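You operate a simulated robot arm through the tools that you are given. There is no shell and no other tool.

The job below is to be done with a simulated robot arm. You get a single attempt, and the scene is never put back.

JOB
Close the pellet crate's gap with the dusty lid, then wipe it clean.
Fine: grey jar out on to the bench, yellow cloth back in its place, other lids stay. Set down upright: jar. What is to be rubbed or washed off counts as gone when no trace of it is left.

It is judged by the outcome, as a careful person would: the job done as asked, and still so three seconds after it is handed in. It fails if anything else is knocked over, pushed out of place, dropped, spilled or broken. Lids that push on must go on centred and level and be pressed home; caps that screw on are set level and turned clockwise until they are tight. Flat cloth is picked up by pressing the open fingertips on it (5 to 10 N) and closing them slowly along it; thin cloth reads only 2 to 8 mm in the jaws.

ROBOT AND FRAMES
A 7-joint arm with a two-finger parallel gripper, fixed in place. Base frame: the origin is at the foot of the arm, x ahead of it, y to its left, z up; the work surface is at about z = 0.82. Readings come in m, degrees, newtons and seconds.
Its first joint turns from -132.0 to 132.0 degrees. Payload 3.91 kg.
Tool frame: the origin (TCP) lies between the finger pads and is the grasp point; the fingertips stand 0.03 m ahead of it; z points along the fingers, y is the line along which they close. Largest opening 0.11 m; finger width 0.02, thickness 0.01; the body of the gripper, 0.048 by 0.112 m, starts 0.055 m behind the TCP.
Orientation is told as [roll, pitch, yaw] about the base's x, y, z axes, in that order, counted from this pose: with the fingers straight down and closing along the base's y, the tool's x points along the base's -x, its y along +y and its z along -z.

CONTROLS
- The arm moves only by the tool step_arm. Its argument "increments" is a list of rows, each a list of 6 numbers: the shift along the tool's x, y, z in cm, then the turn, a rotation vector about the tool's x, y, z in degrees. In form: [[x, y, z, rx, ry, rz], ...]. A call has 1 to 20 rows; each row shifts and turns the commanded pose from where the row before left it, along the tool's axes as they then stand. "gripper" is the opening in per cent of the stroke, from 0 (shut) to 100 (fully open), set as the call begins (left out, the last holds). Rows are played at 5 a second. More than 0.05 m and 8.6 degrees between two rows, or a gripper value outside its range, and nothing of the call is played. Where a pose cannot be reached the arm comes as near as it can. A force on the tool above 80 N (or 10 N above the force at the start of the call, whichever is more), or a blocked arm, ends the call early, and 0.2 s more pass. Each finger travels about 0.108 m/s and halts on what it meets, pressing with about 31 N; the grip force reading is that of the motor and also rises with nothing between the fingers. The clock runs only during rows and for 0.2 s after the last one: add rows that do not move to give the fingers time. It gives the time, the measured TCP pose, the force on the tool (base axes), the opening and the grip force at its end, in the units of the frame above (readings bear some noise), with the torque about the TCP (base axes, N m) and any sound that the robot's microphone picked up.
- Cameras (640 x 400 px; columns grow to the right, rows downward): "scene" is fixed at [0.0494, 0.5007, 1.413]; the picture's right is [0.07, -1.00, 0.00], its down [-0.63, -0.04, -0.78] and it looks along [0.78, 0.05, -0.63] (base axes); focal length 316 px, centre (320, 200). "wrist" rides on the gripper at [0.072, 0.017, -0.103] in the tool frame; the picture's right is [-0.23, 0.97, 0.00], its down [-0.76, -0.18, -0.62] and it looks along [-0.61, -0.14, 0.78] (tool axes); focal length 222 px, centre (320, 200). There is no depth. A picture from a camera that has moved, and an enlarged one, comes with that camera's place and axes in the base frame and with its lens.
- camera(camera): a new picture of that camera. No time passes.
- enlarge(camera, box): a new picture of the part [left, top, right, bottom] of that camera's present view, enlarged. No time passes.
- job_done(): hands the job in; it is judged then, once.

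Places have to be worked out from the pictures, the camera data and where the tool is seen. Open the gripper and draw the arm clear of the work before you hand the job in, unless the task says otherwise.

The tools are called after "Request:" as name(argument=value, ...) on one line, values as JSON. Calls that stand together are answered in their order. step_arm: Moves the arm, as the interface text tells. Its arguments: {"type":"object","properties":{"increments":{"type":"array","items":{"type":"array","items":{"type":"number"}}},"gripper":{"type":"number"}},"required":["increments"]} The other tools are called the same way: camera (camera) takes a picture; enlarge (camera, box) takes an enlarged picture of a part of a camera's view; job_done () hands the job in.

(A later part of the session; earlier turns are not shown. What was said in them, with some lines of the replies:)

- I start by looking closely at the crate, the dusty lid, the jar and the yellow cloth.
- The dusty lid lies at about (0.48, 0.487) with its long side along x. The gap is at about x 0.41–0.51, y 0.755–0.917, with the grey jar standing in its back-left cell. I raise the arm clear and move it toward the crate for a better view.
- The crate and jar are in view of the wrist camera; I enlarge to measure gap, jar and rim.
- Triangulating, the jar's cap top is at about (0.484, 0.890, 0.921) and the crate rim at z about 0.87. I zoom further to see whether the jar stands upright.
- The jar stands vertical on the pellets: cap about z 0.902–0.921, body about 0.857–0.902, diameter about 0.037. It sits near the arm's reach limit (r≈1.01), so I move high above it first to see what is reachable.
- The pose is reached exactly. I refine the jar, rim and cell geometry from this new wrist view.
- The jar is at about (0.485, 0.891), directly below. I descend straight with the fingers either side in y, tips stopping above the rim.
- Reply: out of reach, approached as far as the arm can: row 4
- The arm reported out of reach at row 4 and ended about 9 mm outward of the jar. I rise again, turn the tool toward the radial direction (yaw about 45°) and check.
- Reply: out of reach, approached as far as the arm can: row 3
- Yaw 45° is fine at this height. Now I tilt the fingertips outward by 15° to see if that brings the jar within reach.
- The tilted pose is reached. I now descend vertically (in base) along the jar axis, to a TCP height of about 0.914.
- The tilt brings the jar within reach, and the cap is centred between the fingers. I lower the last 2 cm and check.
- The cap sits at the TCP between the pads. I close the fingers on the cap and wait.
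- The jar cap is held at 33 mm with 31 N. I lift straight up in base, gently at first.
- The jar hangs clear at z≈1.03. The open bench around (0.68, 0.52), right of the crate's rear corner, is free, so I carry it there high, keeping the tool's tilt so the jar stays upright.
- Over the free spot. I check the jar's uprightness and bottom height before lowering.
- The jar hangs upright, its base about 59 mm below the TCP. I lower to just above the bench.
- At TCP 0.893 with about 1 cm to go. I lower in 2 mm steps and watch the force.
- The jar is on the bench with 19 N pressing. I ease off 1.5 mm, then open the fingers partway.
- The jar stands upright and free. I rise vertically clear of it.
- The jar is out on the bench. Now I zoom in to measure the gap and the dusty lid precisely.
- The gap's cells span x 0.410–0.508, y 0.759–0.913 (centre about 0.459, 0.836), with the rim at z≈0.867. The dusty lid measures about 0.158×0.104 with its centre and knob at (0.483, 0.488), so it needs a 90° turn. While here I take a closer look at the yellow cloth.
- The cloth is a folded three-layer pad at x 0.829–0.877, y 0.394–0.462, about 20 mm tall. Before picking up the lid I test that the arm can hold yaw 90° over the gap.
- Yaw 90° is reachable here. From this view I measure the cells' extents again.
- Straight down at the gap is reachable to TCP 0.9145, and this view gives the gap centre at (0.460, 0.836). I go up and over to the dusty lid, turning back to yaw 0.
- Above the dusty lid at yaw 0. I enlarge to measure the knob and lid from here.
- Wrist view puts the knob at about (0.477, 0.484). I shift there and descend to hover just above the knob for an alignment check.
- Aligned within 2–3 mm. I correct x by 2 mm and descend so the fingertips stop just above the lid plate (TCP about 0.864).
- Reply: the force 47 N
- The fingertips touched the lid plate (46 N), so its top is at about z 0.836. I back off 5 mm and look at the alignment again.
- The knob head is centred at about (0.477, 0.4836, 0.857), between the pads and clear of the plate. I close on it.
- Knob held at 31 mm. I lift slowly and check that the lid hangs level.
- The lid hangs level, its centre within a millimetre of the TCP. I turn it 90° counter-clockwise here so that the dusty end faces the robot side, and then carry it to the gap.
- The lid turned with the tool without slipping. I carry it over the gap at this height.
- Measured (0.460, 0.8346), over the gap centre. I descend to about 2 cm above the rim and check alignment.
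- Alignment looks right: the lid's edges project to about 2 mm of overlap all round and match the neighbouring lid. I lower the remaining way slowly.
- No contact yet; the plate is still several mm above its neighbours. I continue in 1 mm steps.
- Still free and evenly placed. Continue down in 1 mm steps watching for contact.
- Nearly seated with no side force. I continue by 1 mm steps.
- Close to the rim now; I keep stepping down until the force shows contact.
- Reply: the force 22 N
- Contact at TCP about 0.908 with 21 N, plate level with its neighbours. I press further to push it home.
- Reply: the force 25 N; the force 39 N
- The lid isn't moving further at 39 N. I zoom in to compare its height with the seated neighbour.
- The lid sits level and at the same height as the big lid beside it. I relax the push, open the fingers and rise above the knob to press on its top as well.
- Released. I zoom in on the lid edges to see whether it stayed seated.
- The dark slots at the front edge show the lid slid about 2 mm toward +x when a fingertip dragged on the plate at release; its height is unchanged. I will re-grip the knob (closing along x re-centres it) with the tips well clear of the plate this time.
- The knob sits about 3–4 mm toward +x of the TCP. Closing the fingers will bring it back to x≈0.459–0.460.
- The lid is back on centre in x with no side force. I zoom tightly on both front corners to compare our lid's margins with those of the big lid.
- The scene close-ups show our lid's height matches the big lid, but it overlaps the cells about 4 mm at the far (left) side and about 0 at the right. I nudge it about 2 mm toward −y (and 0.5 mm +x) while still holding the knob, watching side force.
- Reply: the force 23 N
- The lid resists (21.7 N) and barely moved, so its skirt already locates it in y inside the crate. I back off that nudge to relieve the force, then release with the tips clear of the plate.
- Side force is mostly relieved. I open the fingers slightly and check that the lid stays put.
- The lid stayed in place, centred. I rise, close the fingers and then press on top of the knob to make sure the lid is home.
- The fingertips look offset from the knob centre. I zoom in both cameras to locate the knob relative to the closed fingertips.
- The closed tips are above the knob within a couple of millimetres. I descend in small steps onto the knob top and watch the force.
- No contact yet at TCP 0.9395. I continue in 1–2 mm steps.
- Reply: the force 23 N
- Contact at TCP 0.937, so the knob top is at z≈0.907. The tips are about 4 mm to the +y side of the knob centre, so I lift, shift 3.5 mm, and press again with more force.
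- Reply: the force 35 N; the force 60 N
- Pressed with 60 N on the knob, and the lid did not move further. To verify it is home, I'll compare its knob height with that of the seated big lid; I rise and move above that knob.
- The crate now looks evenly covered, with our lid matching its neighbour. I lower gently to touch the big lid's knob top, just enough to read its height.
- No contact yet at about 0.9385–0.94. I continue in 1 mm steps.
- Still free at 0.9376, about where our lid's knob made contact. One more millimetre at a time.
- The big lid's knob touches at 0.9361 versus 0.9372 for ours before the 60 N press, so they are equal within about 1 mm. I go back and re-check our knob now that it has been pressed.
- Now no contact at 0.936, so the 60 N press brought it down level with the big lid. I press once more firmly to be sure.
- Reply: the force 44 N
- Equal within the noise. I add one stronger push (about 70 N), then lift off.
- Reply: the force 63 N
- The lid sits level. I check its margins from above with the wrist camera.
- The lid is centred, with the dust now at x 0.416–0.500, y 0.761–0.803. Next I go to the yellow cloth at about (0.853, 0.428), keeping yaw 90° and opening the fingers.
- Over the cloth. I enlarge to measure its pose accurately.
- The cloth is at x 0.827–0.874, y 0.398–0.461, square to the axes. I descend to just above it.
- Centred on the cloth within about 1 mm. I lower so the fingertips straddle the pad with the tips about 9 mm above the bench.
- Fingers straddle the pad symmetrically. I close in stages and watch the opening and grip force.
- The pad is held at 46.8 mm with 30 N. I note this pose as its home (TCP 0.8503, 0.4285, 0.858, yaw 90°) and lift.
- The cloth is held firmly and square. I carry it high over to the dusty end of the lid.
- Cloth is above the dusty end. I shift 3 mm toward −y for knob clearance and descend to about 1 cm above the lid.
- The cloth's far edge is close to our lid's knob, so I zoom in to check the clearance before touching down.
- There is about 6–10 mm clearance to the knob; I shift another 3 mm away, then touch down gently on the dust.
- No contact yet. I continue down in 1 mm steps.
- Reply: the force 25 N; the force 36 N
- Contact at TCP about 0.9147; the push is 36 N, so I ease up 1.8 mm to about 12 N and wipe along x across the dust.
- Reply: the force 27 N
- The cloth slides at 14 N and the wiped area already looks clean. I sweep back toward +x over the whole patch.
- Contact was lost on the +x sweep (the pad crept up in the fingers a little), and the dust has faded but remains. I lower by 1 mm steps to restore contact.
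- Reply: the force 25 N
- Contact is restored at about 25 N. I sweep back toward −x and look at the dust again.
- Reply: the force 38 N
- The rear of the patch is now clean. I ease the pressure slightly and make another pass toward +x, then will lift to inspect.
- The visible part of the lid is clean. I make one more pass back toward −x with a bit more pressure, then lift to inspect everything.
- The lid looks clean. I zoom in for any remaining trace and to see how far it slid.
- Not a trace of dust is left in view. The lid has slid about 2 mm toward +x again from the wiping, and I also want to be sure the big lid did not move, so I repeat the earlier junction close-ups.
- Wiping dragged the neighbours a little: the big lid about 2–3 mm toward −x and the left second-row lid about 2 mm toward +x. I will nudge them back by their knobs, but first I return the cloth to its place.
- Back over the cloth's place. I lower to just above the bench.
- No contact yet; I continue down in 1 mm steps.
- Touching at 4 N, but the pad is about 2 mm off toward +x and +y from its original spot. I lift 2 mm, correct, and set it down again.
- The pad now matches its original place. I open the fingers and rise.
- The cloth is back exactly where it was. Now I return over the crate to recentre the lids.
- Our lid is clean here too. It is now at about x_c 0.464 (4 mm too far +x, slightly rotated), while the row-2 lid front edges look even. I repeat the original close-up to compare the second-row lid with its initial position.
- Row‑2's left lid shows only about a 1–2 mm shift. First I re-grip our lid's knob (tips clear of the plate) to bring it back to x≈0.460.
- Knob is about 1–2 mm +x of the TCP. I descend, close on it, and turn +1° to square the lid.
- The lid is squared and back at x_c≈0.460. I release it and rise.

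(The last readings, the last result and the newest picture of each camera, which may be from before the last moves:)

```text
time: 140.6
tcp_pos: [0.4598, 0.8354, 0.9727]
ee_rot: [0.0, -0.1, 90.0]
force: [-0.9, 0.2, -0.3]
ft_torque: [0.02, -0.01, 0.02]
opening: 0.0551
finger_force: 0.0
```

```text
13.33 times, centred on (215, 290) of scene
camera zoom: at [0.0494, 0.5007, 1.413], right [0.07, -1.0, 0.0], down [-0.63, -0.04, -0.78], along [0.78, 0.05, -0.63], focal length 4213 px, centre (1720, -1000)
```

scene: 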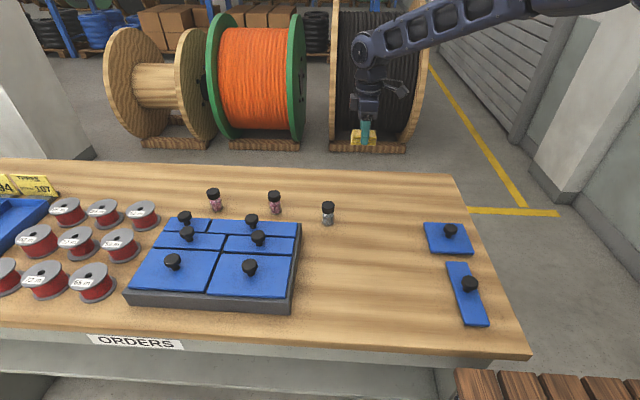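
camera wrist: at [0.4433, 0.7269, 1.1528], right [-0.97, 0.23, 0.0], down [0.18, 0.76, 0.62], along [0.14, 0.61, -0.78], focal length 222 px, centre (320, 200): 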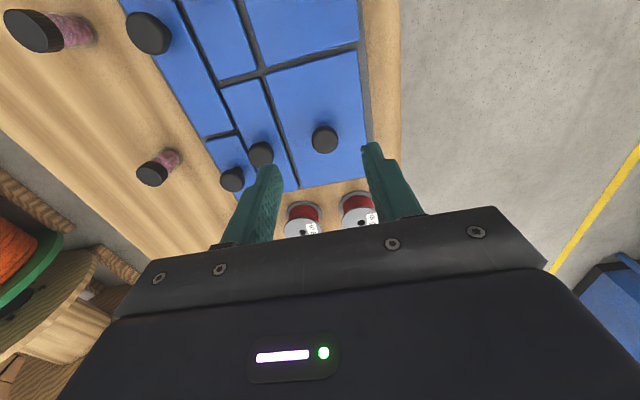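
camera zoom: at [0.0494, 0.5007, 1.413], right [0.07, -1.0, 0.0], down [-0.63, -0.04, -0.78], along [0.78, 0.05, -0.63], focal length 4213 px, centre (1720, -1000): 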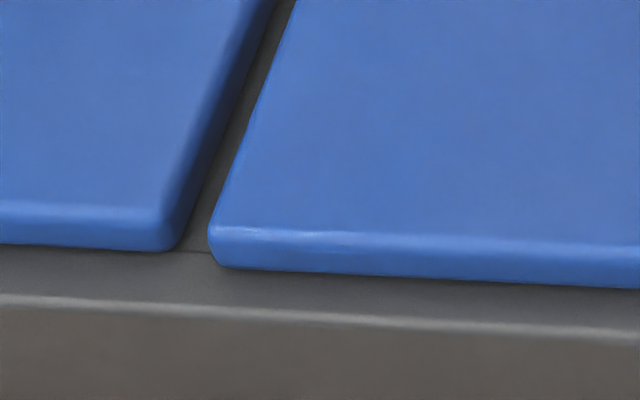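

Our lid is now aligned with the big lid's original line. Next I move above the big lid's knob to bring it back about 2 mm in +x and 1 mm in +y.

Request:
step_arm(increments=[[0, 0, -1.5, 0, 0, 0], [4, 0, 0, 0, 0, 0], [4, 0, 0, 0, 0, 0], [4, 0, 0, 0, 0, 0], [4.3, 0, 0, 0, 0, 0], [0, 0, 2, 0, 0, 0], [0, 0, 2, 0, 0, 0], [0, 0, 0, 0, 0, 0], [0, 0, 0, 0, 0, 0]], gripper=52)

Request:
enlarge(camera="wrist", box=[200, 30, 440, 220])

```text
time: 142.6
tcp_pos: [0.4591, 0.6732, 0.9476]
ee_rot: [0.1, 0.1, 90.0]
force: [0.7, 0.1, 0.1]
ft_torque: [-0.01, 0.0, -0.01]
opening: 0.0573
finger_force: 0.0
```

```text
2.11 times, centred on (320, 125) of wrist
camera zoom: at [0.4427, 0.5989, 1.0509], right [-0.97, 0.23, 0.0], down [0.18, 0.76, 0.62], along [0.14, 0.61, -0.78], focal length 468 px, centre (320, 358)
```

zoom: 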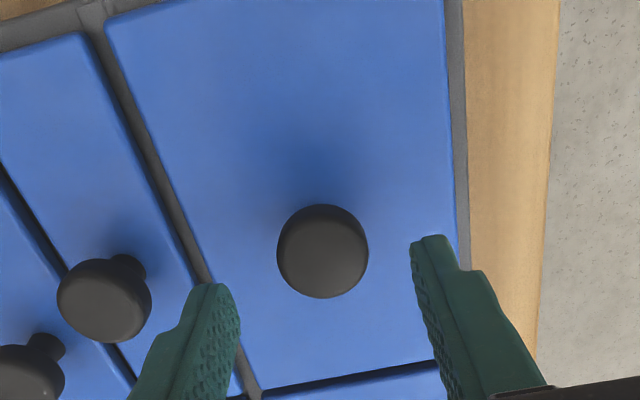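

The knob is about 1 mm −x of the TCP. I offset the TCP so that closing brings the lid about 2.2 mm toward +x, descend and close.

Request:
step_arm(increments=[[0, -0.12, 2.0, 0, 0, 0], [0, 0, 1.55, 0, 0, 0], [0, 0, 0, 0, 0, 0], [0, 0, 0, 0, 0, 0]], gripper=50)

Request:
step_arm(increments=[[0, 0, 0, 0, 0, 0], [0, 0, 0, 0, 0, 0]], gripper=33)

Request:
step_arm(increments=[[0, 0, 0, 0, 0, 0], [0, 0, 0, 0, 0, 0]], gripper=20)

Request:
enlarge(camera="scene", box=[195, 275, 235, 305])

Request:
enlarge(camera="scene", box=[270, 280, 310, 315])

```text
time: 143.6
tcp_pos: [0.4601, 0.6725, 0.9123]
ee_rot: [-0.1, 0.0, 90.0]
force: [0.1, 0.2, 0.1]
ft_torque: [-0.03, 0.01, 0.01]
opening: 0.0547
finger_force: 0.0
```

```text
time: 144.2
tcp_pos: [0.4621, 0.6722, 0.9119]
ee_rot: [0.0, -0.1, 90.1]
force: [-0.2, 0.0, 0.0]
ft_torque: [0.0, 0.0, 0.01]
opening: 0.036
finger_force: 0.0
```

```text
time: 144.8
tcp_pos: [0.4612, 0.6723, 0.9119]
ee_rot: [0.0, 0.0, 90.0]
force: [0.0, -0.2, -0.1]
ft_torque: [0.06, -0.02, -0.02]
opening: 0.031
finger_force: 31.5
```

```text
13.33 times, centred on (215, 290) of scene
camera zoom: at [0.0494, 0.5007, 1.413], right [0.07, -1.0, 0.0], down [-0.63, -0.04, -0.78], along [0.78, 0.05, -0.63], focal length 4213 px, centre (1720, -1000)
```

zoom: 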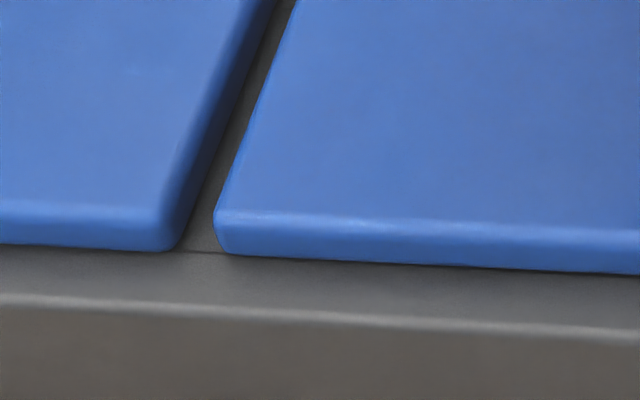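

```text
11.43 times, centred on (290, 298) of scene
camera zoom: at [0.0494, 0.5007, 1.413], right [0.07, -1.0, 0.0], down [-0.63, -0.04, -0.78], along [0.78, 0.05, -0.63], focal length 3611 px, centre (663, -914)
```

zoom: 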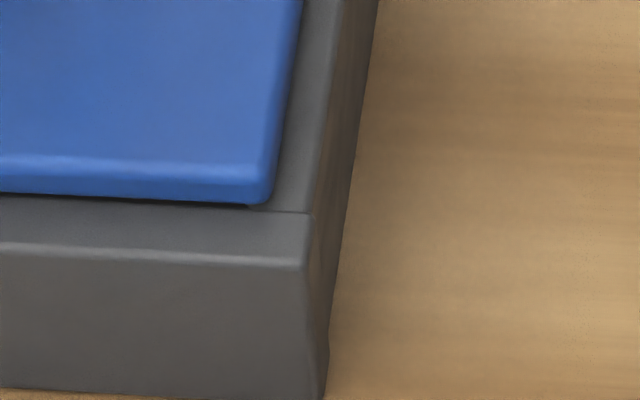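

In x it's restored; it still needs about 1.6 mm toward +y and a 0.4° turn. I apply that while holding the knob.

Request:
step_arm(increments=[[-0.08, 0.02, 0, 0, 0, 0.4], [-0.08, 0, 0, 0, 0, 0], [0, 0, 0, 0, 0, 0]], gripper=20)

Request:
enlarge(camera="scene", box=[195, 275, 235, 305])

Request:
enlarge(camera="scene", box=[270, 280, 310, 315])

```text
time: 145.6
tcp_pos: [0.4612, 0.6737, 0.912]
ee_rot: [0.0, 0.0, 89.5]
force: [-0.2, -0.3, 0.0]
ft_torque: [-0.03, -0.01, -0.04]
opening: 0.031
finger_force: 31.2
```

```text
13.33 times, centred on (215, 290) of scene
camera zoom: at [0.0494, 0.5007, 1.413], right [0.07, -1.0, 0.0], down [-0.63, -0.04, -0.78], along [0.78, 0.05, -0.63], focal length 4213 px, centre (1720, -1000)
```

zoom: 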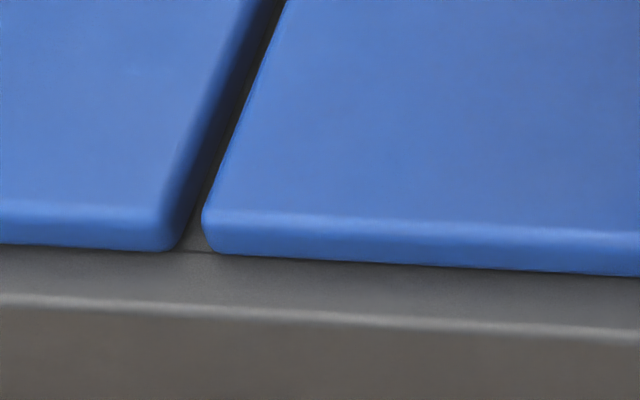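

```text
11.43 times, centred on (290, 298) of scene
camera zoom: at [0.0494, 0.5007, 1.413], right [0.07, -1.0, 0.0], down [-0.63, -0.04, -0.78], along [0.78, 0.05, -0.63], focal length 3611 px, centre (663, -914)
```

zoom: 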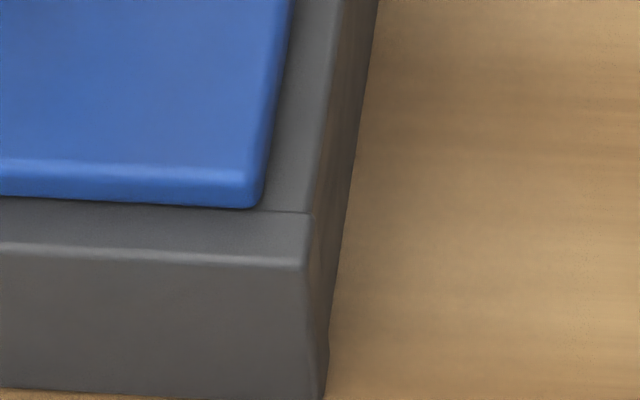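

The big lid is back at its original spot (within a fraction of a millimetre). I release and rise.

Request:
step_arm(increments=[[0, 0, 0, 0, 0, 0], [0, 0, 0, 0, 0, 0], [0, 0, -2, 0, 0, 0], [0, 0, -2, 0, 0, 0], [0, 0, -2, 0, 0, 0], [0, 0, 0, 0, 0, -0.4], [0, 0, 0, 0, 0, 0]], gripper=50)

Request:
enlarge(camera="scene", box=[205, 225, 305, 315])

Request:
camera(camera="wrist")

```text
time: 147.2
tcp_pos: [0.4599, 0.6737, 0.9725]
ee_rot: [0.0, 0.0, 90.0]
force: [0.4, -0.9, 0.2]
ft_torque: [0.02, -0.02, -0.01]
opening: 0.055
finger_force: 0.1
```

```text
4.44 times, centred on (255, 270) of scene
camera zoom: at [0.0494, 0.5007, 1.413], right [0.07, -1.0, 0.0], down [-0.63, -0.04, -0.78], along [0.78, 0.05, -0.63], focal length 1404 px, centre (609, -111)
```

zoom: 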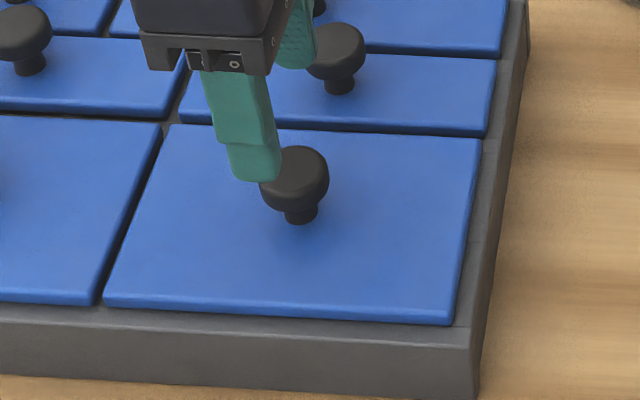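

```text
taken
camera wrist: at [0.4439, 0.6005, 1.0753], right [-0.97, 0.23, 0.0], down [0.18, 0.76, 0.62], along [0.14, 0.61, -0.78], focal length 222 px, centre (320, 200)
```

wrist: 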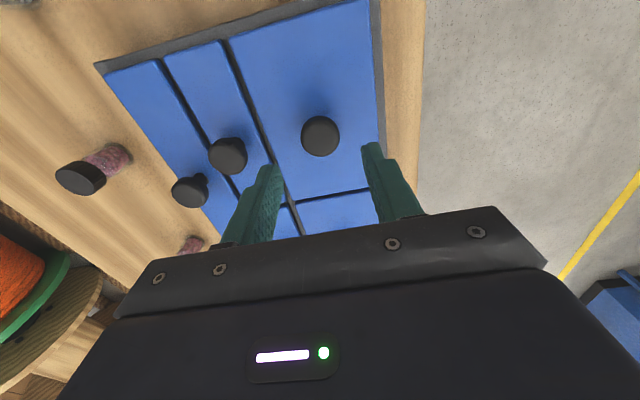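

The big lid is restored. The left second-row lid sits about 2 mm too far toward +x; I'll bring it back by its knob too, using the tilted approach since it is near the reach limit. I move up above it first and tilt 15°.

Request:
step_arm(increments=[[0, 0, -3, 0, 0, 0], [0, 0, -3, 0, 0, 0], [-3.75, -2.15, 0, 0, 0, 0], [-3.75, -2.15, 0, 0, 0, 0], [-3.75, -2.15, 0, 0, 0, 0], [-3.75, -2.15, 0, 0, 0, 0], [0, 0, 0, 0, -5, 0], [0, 0, 0, 0, -5, 0], [0, 0, 0, 0, -5, 0], [0, 0, 0, 0, 0, 0], [0, 0, 0, 0, 0, 0]], gripper=44)

Request:
camera(camera="wrist")

Request:
camera(camera="scene")

```text
time: 149.6
tcp_pos: [0.5459, 0.823, 1.0327]
ee_rot: [0.0, -14.9, 89.9]
force: [0.2, -0.5, 0.1]
ft_torque: [0.03, -0.02, -0.02]
opening: 0.0482
finger_force: 0.2
```

```text
taken
camera wrist: at [0.5297, 0.7261, 1.1129], right [-0.97, 0.22, 0.06], down [0.18, 0.57, 0.8], along [0.14, 0.79, -0.6], focal length 222 px, centre (320, 200)
```

wrist: 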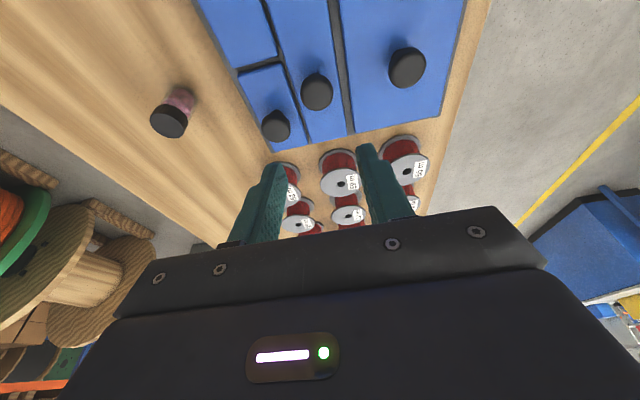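

```text
taken
```

scene: 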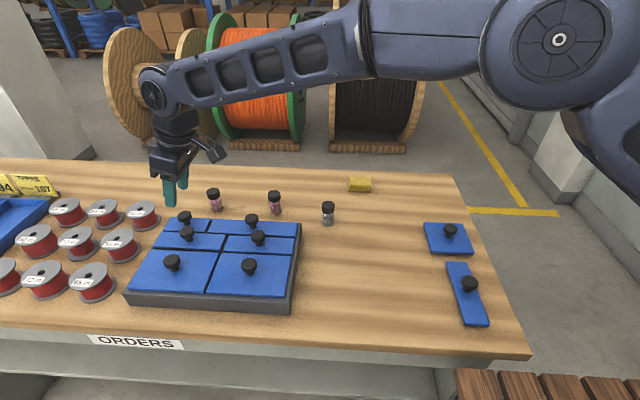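

The tilted pose holds. The row-2 knob is at about (0.544, 0.838); I lower toward it, staying above knob height, and check.

Request:
step_arm(increments=[[0.467, 0.067, 2.894, 0, 0, 0], [0.467, 0.067, 2.894, 0, 0, 0], [0.467, 0.066, 2.894, 0, 0, 0], [0, 0, 0, 0, 0, 0], [0, 0, 0, 0, 0, 0]], gripper=44)

Request:
enlarge(camera="wrist", box=[200, 30, 440, 220])

Request:
enlarge(camera="scene", box=[140, 190, 240, 270])

```text
time: 150.8
tcp_pos: [0.544, 0.8335, 0.9433]
ee_rot: [0.1, -15.0, 90.0]
force: [-0.3, -0.5, 0.3]
ft_torque: [-0.01, 0.0, 0.0]
opening: 0.0485
finger_force: 0.0
```

```text
2.11 times, centred on (320, 125) of wrist
camera zoom: at [0.5278, 0.7355, 1.0252], right [-0.97, 0.22, 0.06], down [0.18, 0.57, 0.8], along [0.14, 0.79, -0.6], focal length 468 px, centre (320, 358)
```

zoom: 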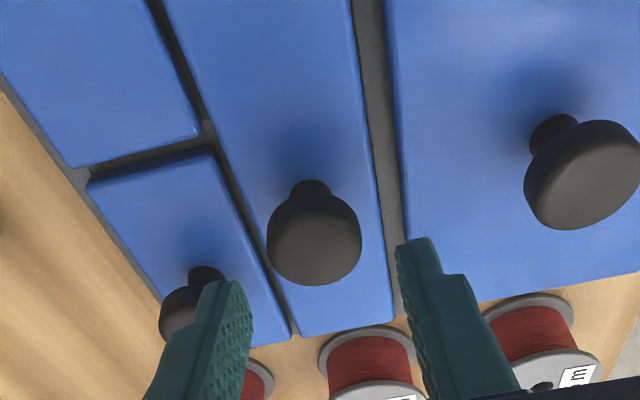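

```text
5.00 times, centred on (190, 230) of scene
camera zoom: at [0.0494, 0.5007, 1.413], right [0.07, -1.0, 0.0], down [-0.63, -0.04, -0.78], along [0.78, 0.05, -0.63], focal length 1580 px, centre (970, 50)
```

zoom: 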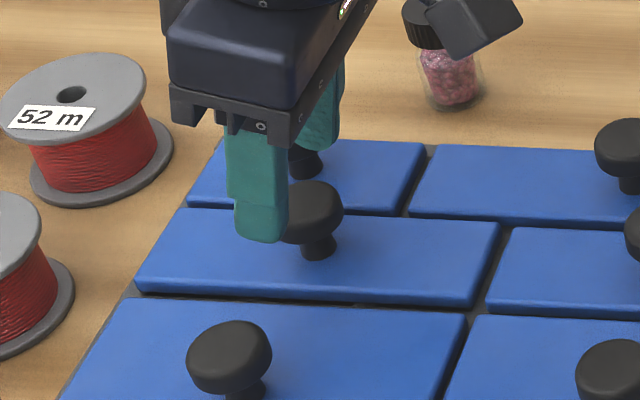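

The knob is at about (0.5448, 0.838), with clear space around the fingers. I set the TCP 2 mm toward −x of it, lower, and close.

Request:
step_arm(increments=[[0.26, 0.14, 0.97, 0, 0, 0], [0.26, 0, 0.97, 0, 0, 0], [0.26, 0, 0.97, 0, 0, 0], [0, 0, 0, 0, 0, 0], [0, 0, 0, 0, 0, 0]], gripper=44)

Request:
enlarge(camera="wrist", box=[200, 60, 440, 240])

Request:
enlarge(camera="scene", box=[140, 190, 240, 270])

```text
time: 152.0
tcp_pos: [0.5435, 0.8333, 0.914]
ee_rot: [0.0, -15.0, 90.0]
force: [0.0, 0.1, -0.5]
ft_torque: [-0.02, 0.02, 0.0]
opening: 0.0484
finger_force: 0.1
```

```text
2.22 times, centred on (320, 150) of wrist
camera zoom: at [0.5262, 0.7356, 0.9951], right [-0.97, 0.22, 0.06], down [0.18, 0.57, 0.8], along [0.14, 0.79, -0.6], focal length 494 px, centre (320, 311)
```

zoom: 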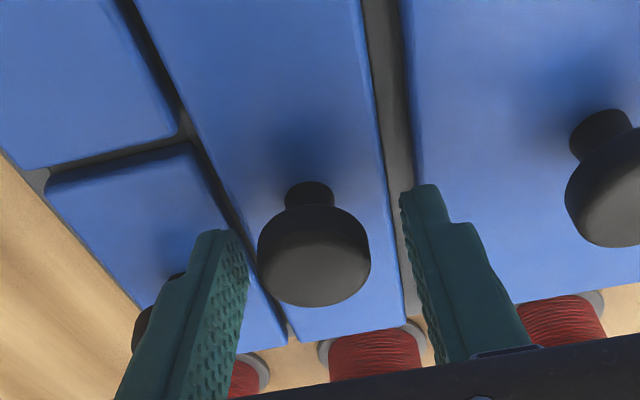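

```text
5.00 times, centred on (190, 230) of scene
camera zoom: at [0.0494, 0.5007, 1.413], right [0.07, -1.0, 0.0], down [-0.63, -0.04, -0.78], along [0.78, 0.05, -0.63], focal length 1580 px, centre (970, 50)
```

zoom: 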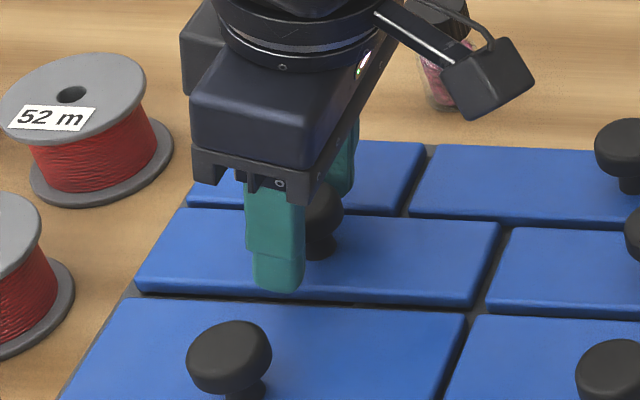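

The knob is centred within 2 mm between the fingers and nothing is touching. I close in two stages.

Request:
step_arm(increments=[[0, 0, 0, 0, 0, 0], [0, 0, 0, 0, 0, 0]], gripper=32)

Request:
step_arm(increments=[[0, 0, 0, 0, 0, 0], [0, 0, 0, 0, 0, 0]], gripper=20)

Request:
enlarge(camera="scene", box=[200, 240, 240, 270])

Request:
enlarge(camera="scene", box=[140, 190, 240, 270])

```text
time: 152.6
tcp_pos: [0.5435, 0.832, 0.9138]
ee_rot: [-0.1, -14.9, 90.0]
force: [-0.9, 0.1, 0.5]
ft_torque: [-0.01, 0.01, 0.01]
opening: 0.0351
finger_force: 0.0
```

```text
time: 153.2
tcp_pos: [0.5419, 0.8338, 0.9152]
ee_rot: [-0.1, -15.1, 90.0]
force: [-0.7, 0.3, 1.1]
ft_torque: [0.0, 0.01, -0.01]
opening: 0.0307
finger_force: 30.8
```

```text
13.33 times, centred on (220, 255) of scene
camera zoom: at [0.0494, 0.5007, 1.413], right [0.07, -1.0, 0.0], down [-0.63, -0.04, -0.78], along [0.78, 0.05, -0.63], focal length 4213 px, centre (1653, -533)
```

zoom: 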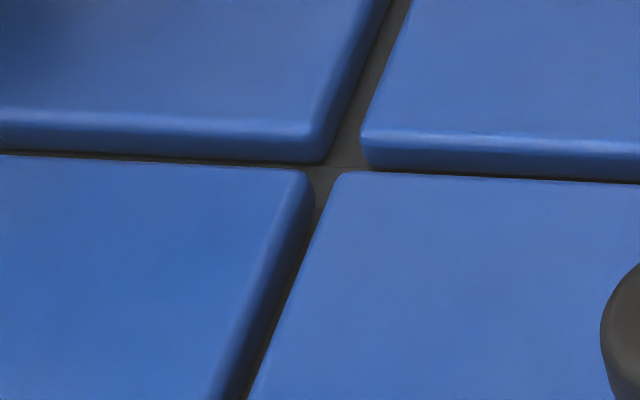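

```text
5.00 times, centred on (190, 230) of scene
camera zoom: at [0.0494, 0.5007, 1.413], right [0.07, -1.0, 0.0], down [-0.63, -0.04, -0.78], along [0.78, 0.05, -0.63], focal length 1580 px, centre (970, 50)
```

zoom: 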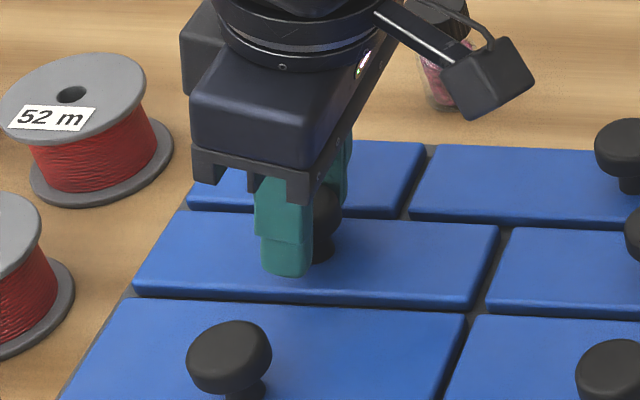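

The row-2 lid is back exactly at its original edge position. I open and rise straight up.

Request:
step_arm(increments=[[0, 0, 0, 0, 0, 0], [0, 0, 0, 0, 0, 0], [-0.26, 0, -0.97, 0, 0, 0], [-0.52, 0, -1.93, 0, 0, 0], [-0.78, 0, -2.9, 0, 0, 0], [-0.78, 0, -2.9, 0, 0, 0], [0, 0, 0, 0, 5, 0], [0, 0, 0, 0, 5, 0], [0, 0, 0, 0, 5, 0], [0, 0, 0, 0, 0, 0]], gripper=44)

Request:
enlarge(camera="scene", box=[120, 180, 320, 320])

Request:
enlarge(camera="scene", box=[200, 240, 240, 270])

Request:
enlarge(camera="scene", box=[195, 275, 235, 305])

```text
time: 155.4
tcp_pos: [0.5434, 0.8319, 1.0041]
ee_rot: [0.0, 0.1, 90.0]
force: [-0.2, 0.1, 0.0]
ft_torque: [-0.03, 0.05, 0.02]
opening: 0.0484
finger_force: 0.1
```

```text
2.86 times, centred on (220, 250) of scene
camera zoom: at [0.0494, 0.5007, 1.413], right [0.07, -1.0, 0.0], down [-0.63, -0.04, -0.78], along [0.78, 0.05, -0.63], focal length 903 px, centre (606, 57)
```

zoom: 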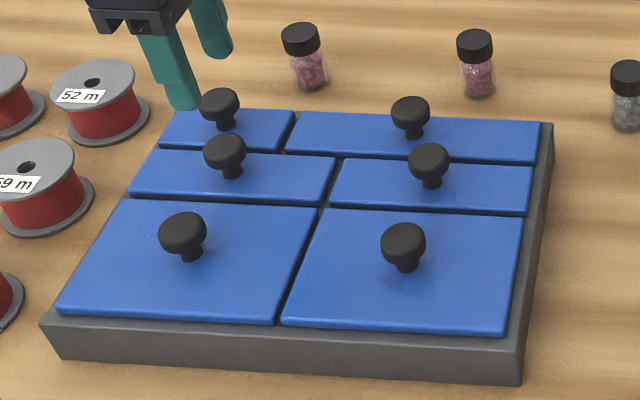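

```text
13.33 times, centred on (220, 255) of scene
camera zoom: at [0.0494, 0.5007, 1.413], right [0.07, -1.0, 0.0], down [-0.63, -0.04, -0.78], along [0.78, 0.05, -0.63], focal length 4213 px, centre (1653, -533)
```

zoom: 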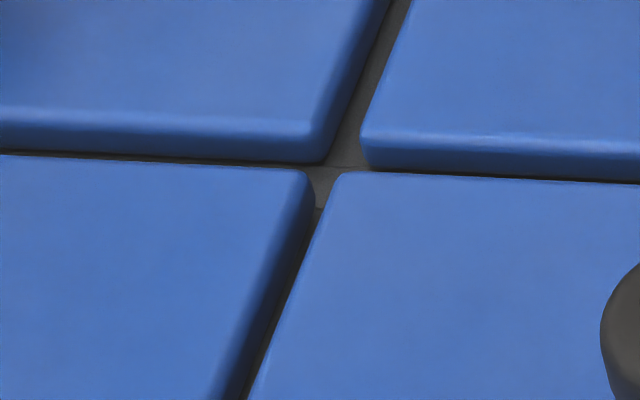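

```text
13.33 times, centred on (215, 290) of scene
camera zoom: at [0.0494, 0.5007, 1.413], right [0.07, -1.0, 0.0], down [-0.63, -0.04, -0.78], along [0.78, 0.05, -0.63], focal length 4213 px, centre (1720, -1000)
```

zoom: 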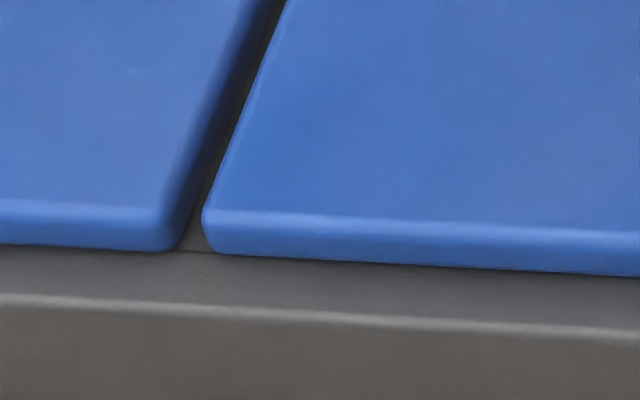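

All lids line up as at the start and ours matches. I move above our lid's knob with closed fingers, for a final press and a close look for any trace of dust.

Request:
step_arm(increments=[[0, 2.8, 0, 0, 0, 0], [0, 2.8, 0, 0, 0, 0], [0.0, 2.77, 0, 0, 0, 0], [0, 0, 0, 0, 0, 0], [0, 0, 0, 0, 0, 0]], gripper=0)

Request:
enlarge(camera="wrist", box=[200, 0, 400, 130])

Request:
enlarge(camera="scene", box=[170, 240, 230, 300])

```text
time: 156.6
tcp_pos: [0.4595, 0.8327, 1.0042]
ee_rot: [0.0, 0.0, 90.0]
force: [-0.1, 0.6, 0.0]
ft_torque: [0.01, 0.03, 0.0]
opening: 0.0
finger_force: 31.6
```

```text
3.08 times, centred on (300, 65) of wrist
camera zoom: at [0.4431, 0.7592, 1.108], right [-0.97, 0.23, 0.0], down [0.18, 0.76, 0.62], along [0.14, 0.61, -0.78], focal length 684 px, centre (382, 615)
```

zoom: 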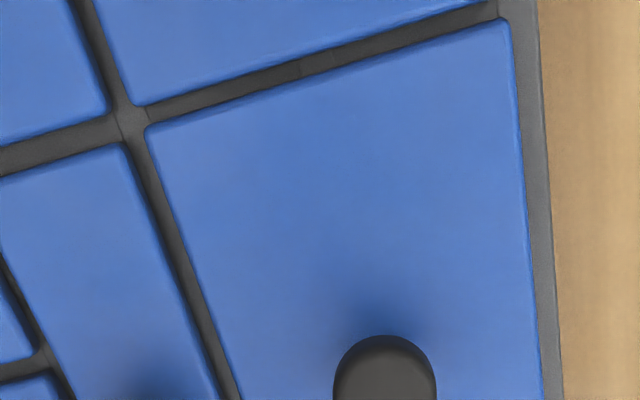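

```text
6.67 times, centred on (200, 270) of scene
camera zoom: at [0.0494, 0.5007, 1.413], right [0.07, -1.0, 0.0], down [-0.63, -0.04, -0.78], along [0.78, 0.05, -0.63], focal length 2106 px, centre (1120, -267)
```

zoom: 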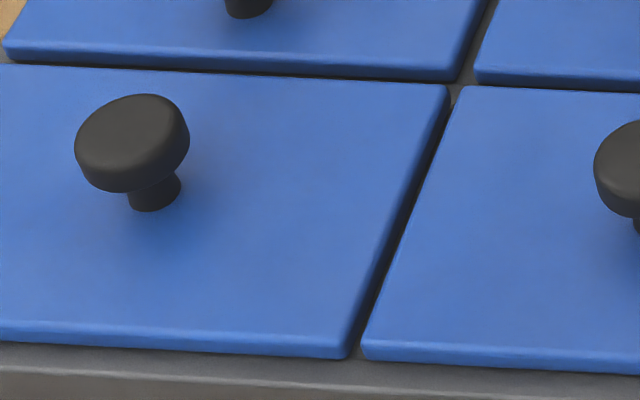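

No dust trace remains. I do a last gentle-to-firm press on the knob to make sure the lid is home after recentring.

Request:
step_arm(increments=[[0, 0, 3, 0, 0, 0], [0, 0, 2.5, 0, 0, 0], [0, 0, 0.9, 0, 0, 0], [0, 0, 0, 0, 0, 0]], gripper=0)

Request:
step_arm(increments=[[0, 0, 0.2, 0, 0, 0], [0, 0, 0.2, 0, 0, 0], [0, 0, 0, 0, 0, 0]], gripper=0)

Request:
step_arm(increments=[[0, 0, 0.15, 0, 0, 0], [0, 0, 0.15, 0, 0, 0], [0, 0, 0, 0, 0, 0]], gripper=0)

```text
time: 157.6
tcp_pos: [0.4582, 0.8317, 0.9404]
ee_rot: [0.1, -0.1, 89.9]
force: [-0.7, 0.0, -0.6]
ft_torque: [-0.01, -0.02, 0.02]
opening: 0.0
finger_force: 30.7
```

```text
time: 158.4
tcp_pos: [0.458, 0.8327, 0.9371]
ee_rot: [0.1, -0.1, 90.0]
force: [0.4, -0.8, 6.2]
ft_torque: [-0.05, -0.02, -0.01]
opening: 0.0
finger_force: 31.2
```

```text
time: 159.2
tcp_pos: [0.458, 0.8321, 0.9367]
ee_rot: [-0.1, -0.3, 90.0]
force: [-1.0, -5.4, 37.0]
ft_torque: [-0.31, 0.03, 0.05]
opening: 0.0002
finger_force: 31.1
```

At 37 N it stays put at the same height as the big lid's knob. One final push to about 60 N, then I retreat.

Request:
step_arm(increments=[[0, 0, 0.1, 0, 0, 0], [0, 0, 0.07, 0, 0, 0], [0, 0, 0, 0, 0, 0]], gripper=0)

Request:
step_arm(increments=[[0, 0, -1, 0, 0, 0], [0, 0, -3, 0, 0, 0], [0, 0, -4, 0, 0, 0], [0, 0, -4, 0, 0, 0], [0, 0, -4, 0, 0, 0], [0, 0, -4, 0, 0, 0], [0, 0, 0, 0, 0, 0]], gripper=0)

Request:
enlarge(camera="scene", box=[120, 180, 320, 320])

Request:
enlarge(camera="scene", box=[195, 275, 235, 305])

Request:
enlarge(camera="scene", box=[120, 280, 160, 310])

```text
time: 160.0
tcp_pos: [0.4591, 0.832, 0.9361]
ee_rot: [-0.1, -0.3, 90.0]
force: [3.5, 3.2, 58.4]
ft_torque: [-0.07, -0.09, -0.02]
opening: 0.0
finger_force: 31.2
```

```text
time: 161.6
tcp_pos: [0.4597, 0.8334, 1.1318]
ee_rot: [-0.1, -0.1, 90.0]
force: [-0.5, 0.5, -0.3]
ft_torque: [-0.02, -0.01, -0.03]
opening: 0.0001
finger_force: 31.4
```

```text
2.86 times, centred on (220, 250) of scene
camera zoom: at [0.0494, 0.5007, 1.413], right [0.07, -1.0, 0.0], down [-0.63, -0.04, -0.78], along [0.78, 0.05, -0.63], focal length 903 px, centre (606, 57)
```

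zoom: 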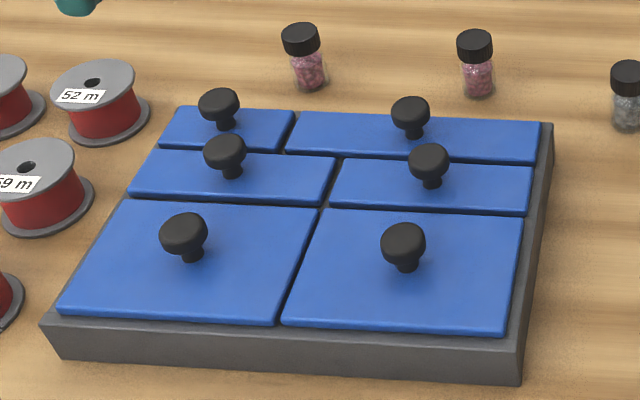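

```text
13.33 times, centred on (215, 290) of scene
camera zoom: at [0.0494, 0.5007, 1.413], right [0.07, -1.0, 0.0], down [-0.63, -0.04, -0.78], along [0.78, 0.05, -0.63], focal length 4213 px, centre (1720, -1000)
```

zoom: 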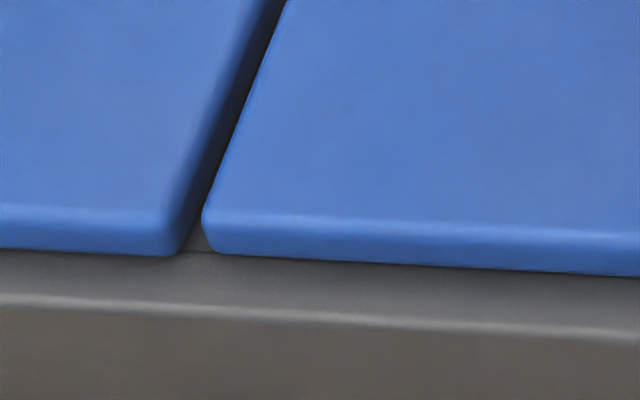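

```text
13.33 times, centred on (140, 295) of scene
camera zoom: at [0.0494, 0.5007, 1.413], right [0.07, -1.0, 0.0], down [-0.63, -0.04, -0.78], along [0.78, 0.05, -0.63], focal length 4213 px, centre (2720, -1067)
```

zoom: 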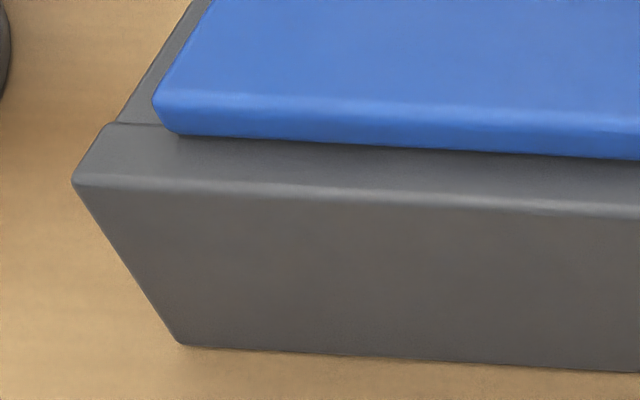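

Everything is level and in line. I open the gripper, draw the arm clear toward its start position, and take final pictures.

Request:
step_arm(increments=[[4.1, 0, -0.6, 0, 0, 0], [4.1, 0, -0.6, 0, 0, 0], [4.1, 0, -0.6, 0, 0, 0], [4.1, 0, -0.6, 0, 0, 0], [4.1, 0, -0.6, 0, 0, 0], [4.1, 0, -0.6, 0, 0, 0], [4.1, 0, -0.6, 0, 0, 0], [4.1, 0, -0.6, 0, 0, 0], [0, 0, 0, 0, 0, 0], [0, 0, 0, 0, 0, 0]], gripper=100)

Request:
camera(camera="scene")

Request:
enlarge(camera="scene", box=[120, 180, 320, 320])

Request:
enlarge(camera="scene", box=[300, 160, 500, 340])

```text
time: 163.8
tcp_pos: [0.4577, 0.5037, 1.1801]
ee_rot: [-0.1, 0.0, 90.1]
force: [-0.9, -0.3, -1.0]
ft_torque: [0.01, 0.01, -0.03]
opening: 0.1101
finger_force: 0.0
```

```text
taken
```

scene: 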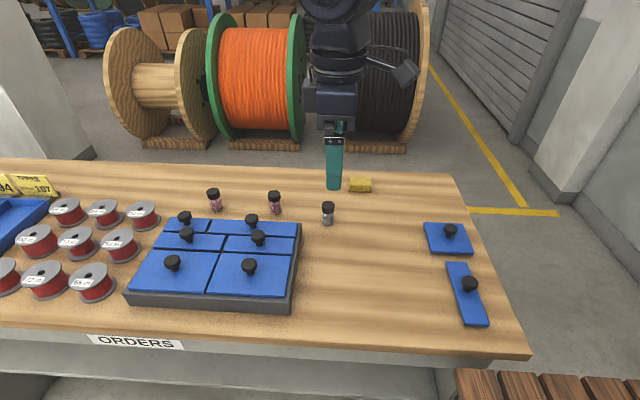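

```text
2.86 times, centred on (220, 250) of scene
camera zoom: at [0.0494, 0.5007, 1.413], right [0.07, -1.0, 0.0], down [-0.63, -0.04, -0.78], along [0.78, 0.05, -0.63], focal length 903 px, centre (606, 57)
```

zoom: 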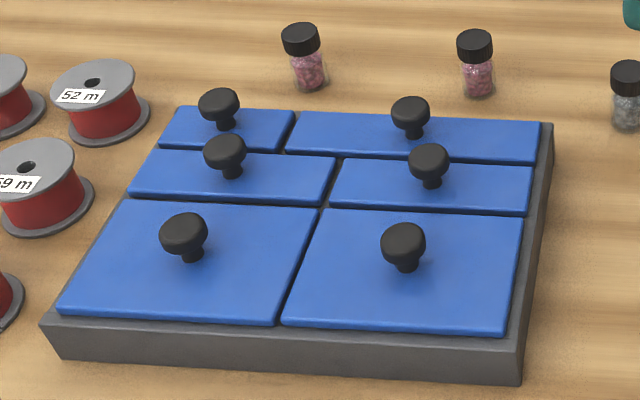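

```text
2.22 times, centred on (400, 250) of scene
camera zoom: at [0.0494, 0.5007, 1.413], right [0.07, -1.0, 0.0], down [-0.63, -0.04, -0.78], along [0.78, 0.05, -0.63], focal length 702 px, centre (142, 89)
```

zoom: 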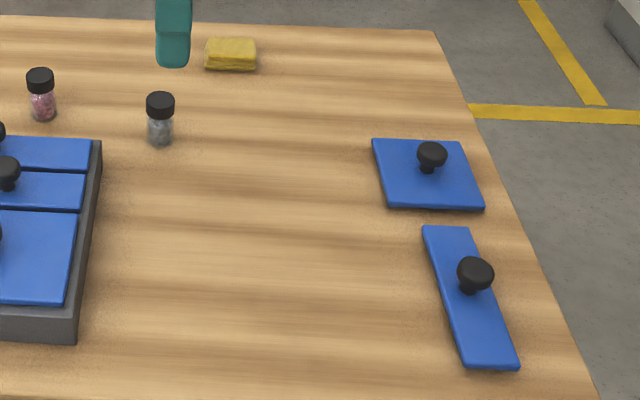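

The final pictures show the gap closed by the clean lid, level and in line. The grey jar stands upright on the bench, the cloth is back in place, the other lids are where they were, and the arm is clear and open. I hand the job in.

Request:
job_done()

```text
The job is handed in.
```

The pellet crate's gap is closed with the dusty lid, which is seated level and wiped clean. I saw no trace of dust left on it in the final close-ups from both cameras.

- **Lid:** I pressed on its knob with up to about 60 N. Its height matches the neighbouring lid to within about 1 mm, and it is centred over the gap to about the same tolerance.
- **Grey jar:** It stands upright on the open bench to the right of the crate, at about (0.68, 0.52).
- **Yellow cloth:** It is back where it started, and the view matches the first picture.
- **Other lids:** Wiping dragged the big lid and the left second-row lid by about 2–3 mm. I moved both back by their knobs until their edges lined up with the first pictures. The two spare lids on the bench were not touched.

The lids sit loosely in the crate, so they can still slide a few millimetres if pushed sideways. The gripper is open and the arm is clear of the work.
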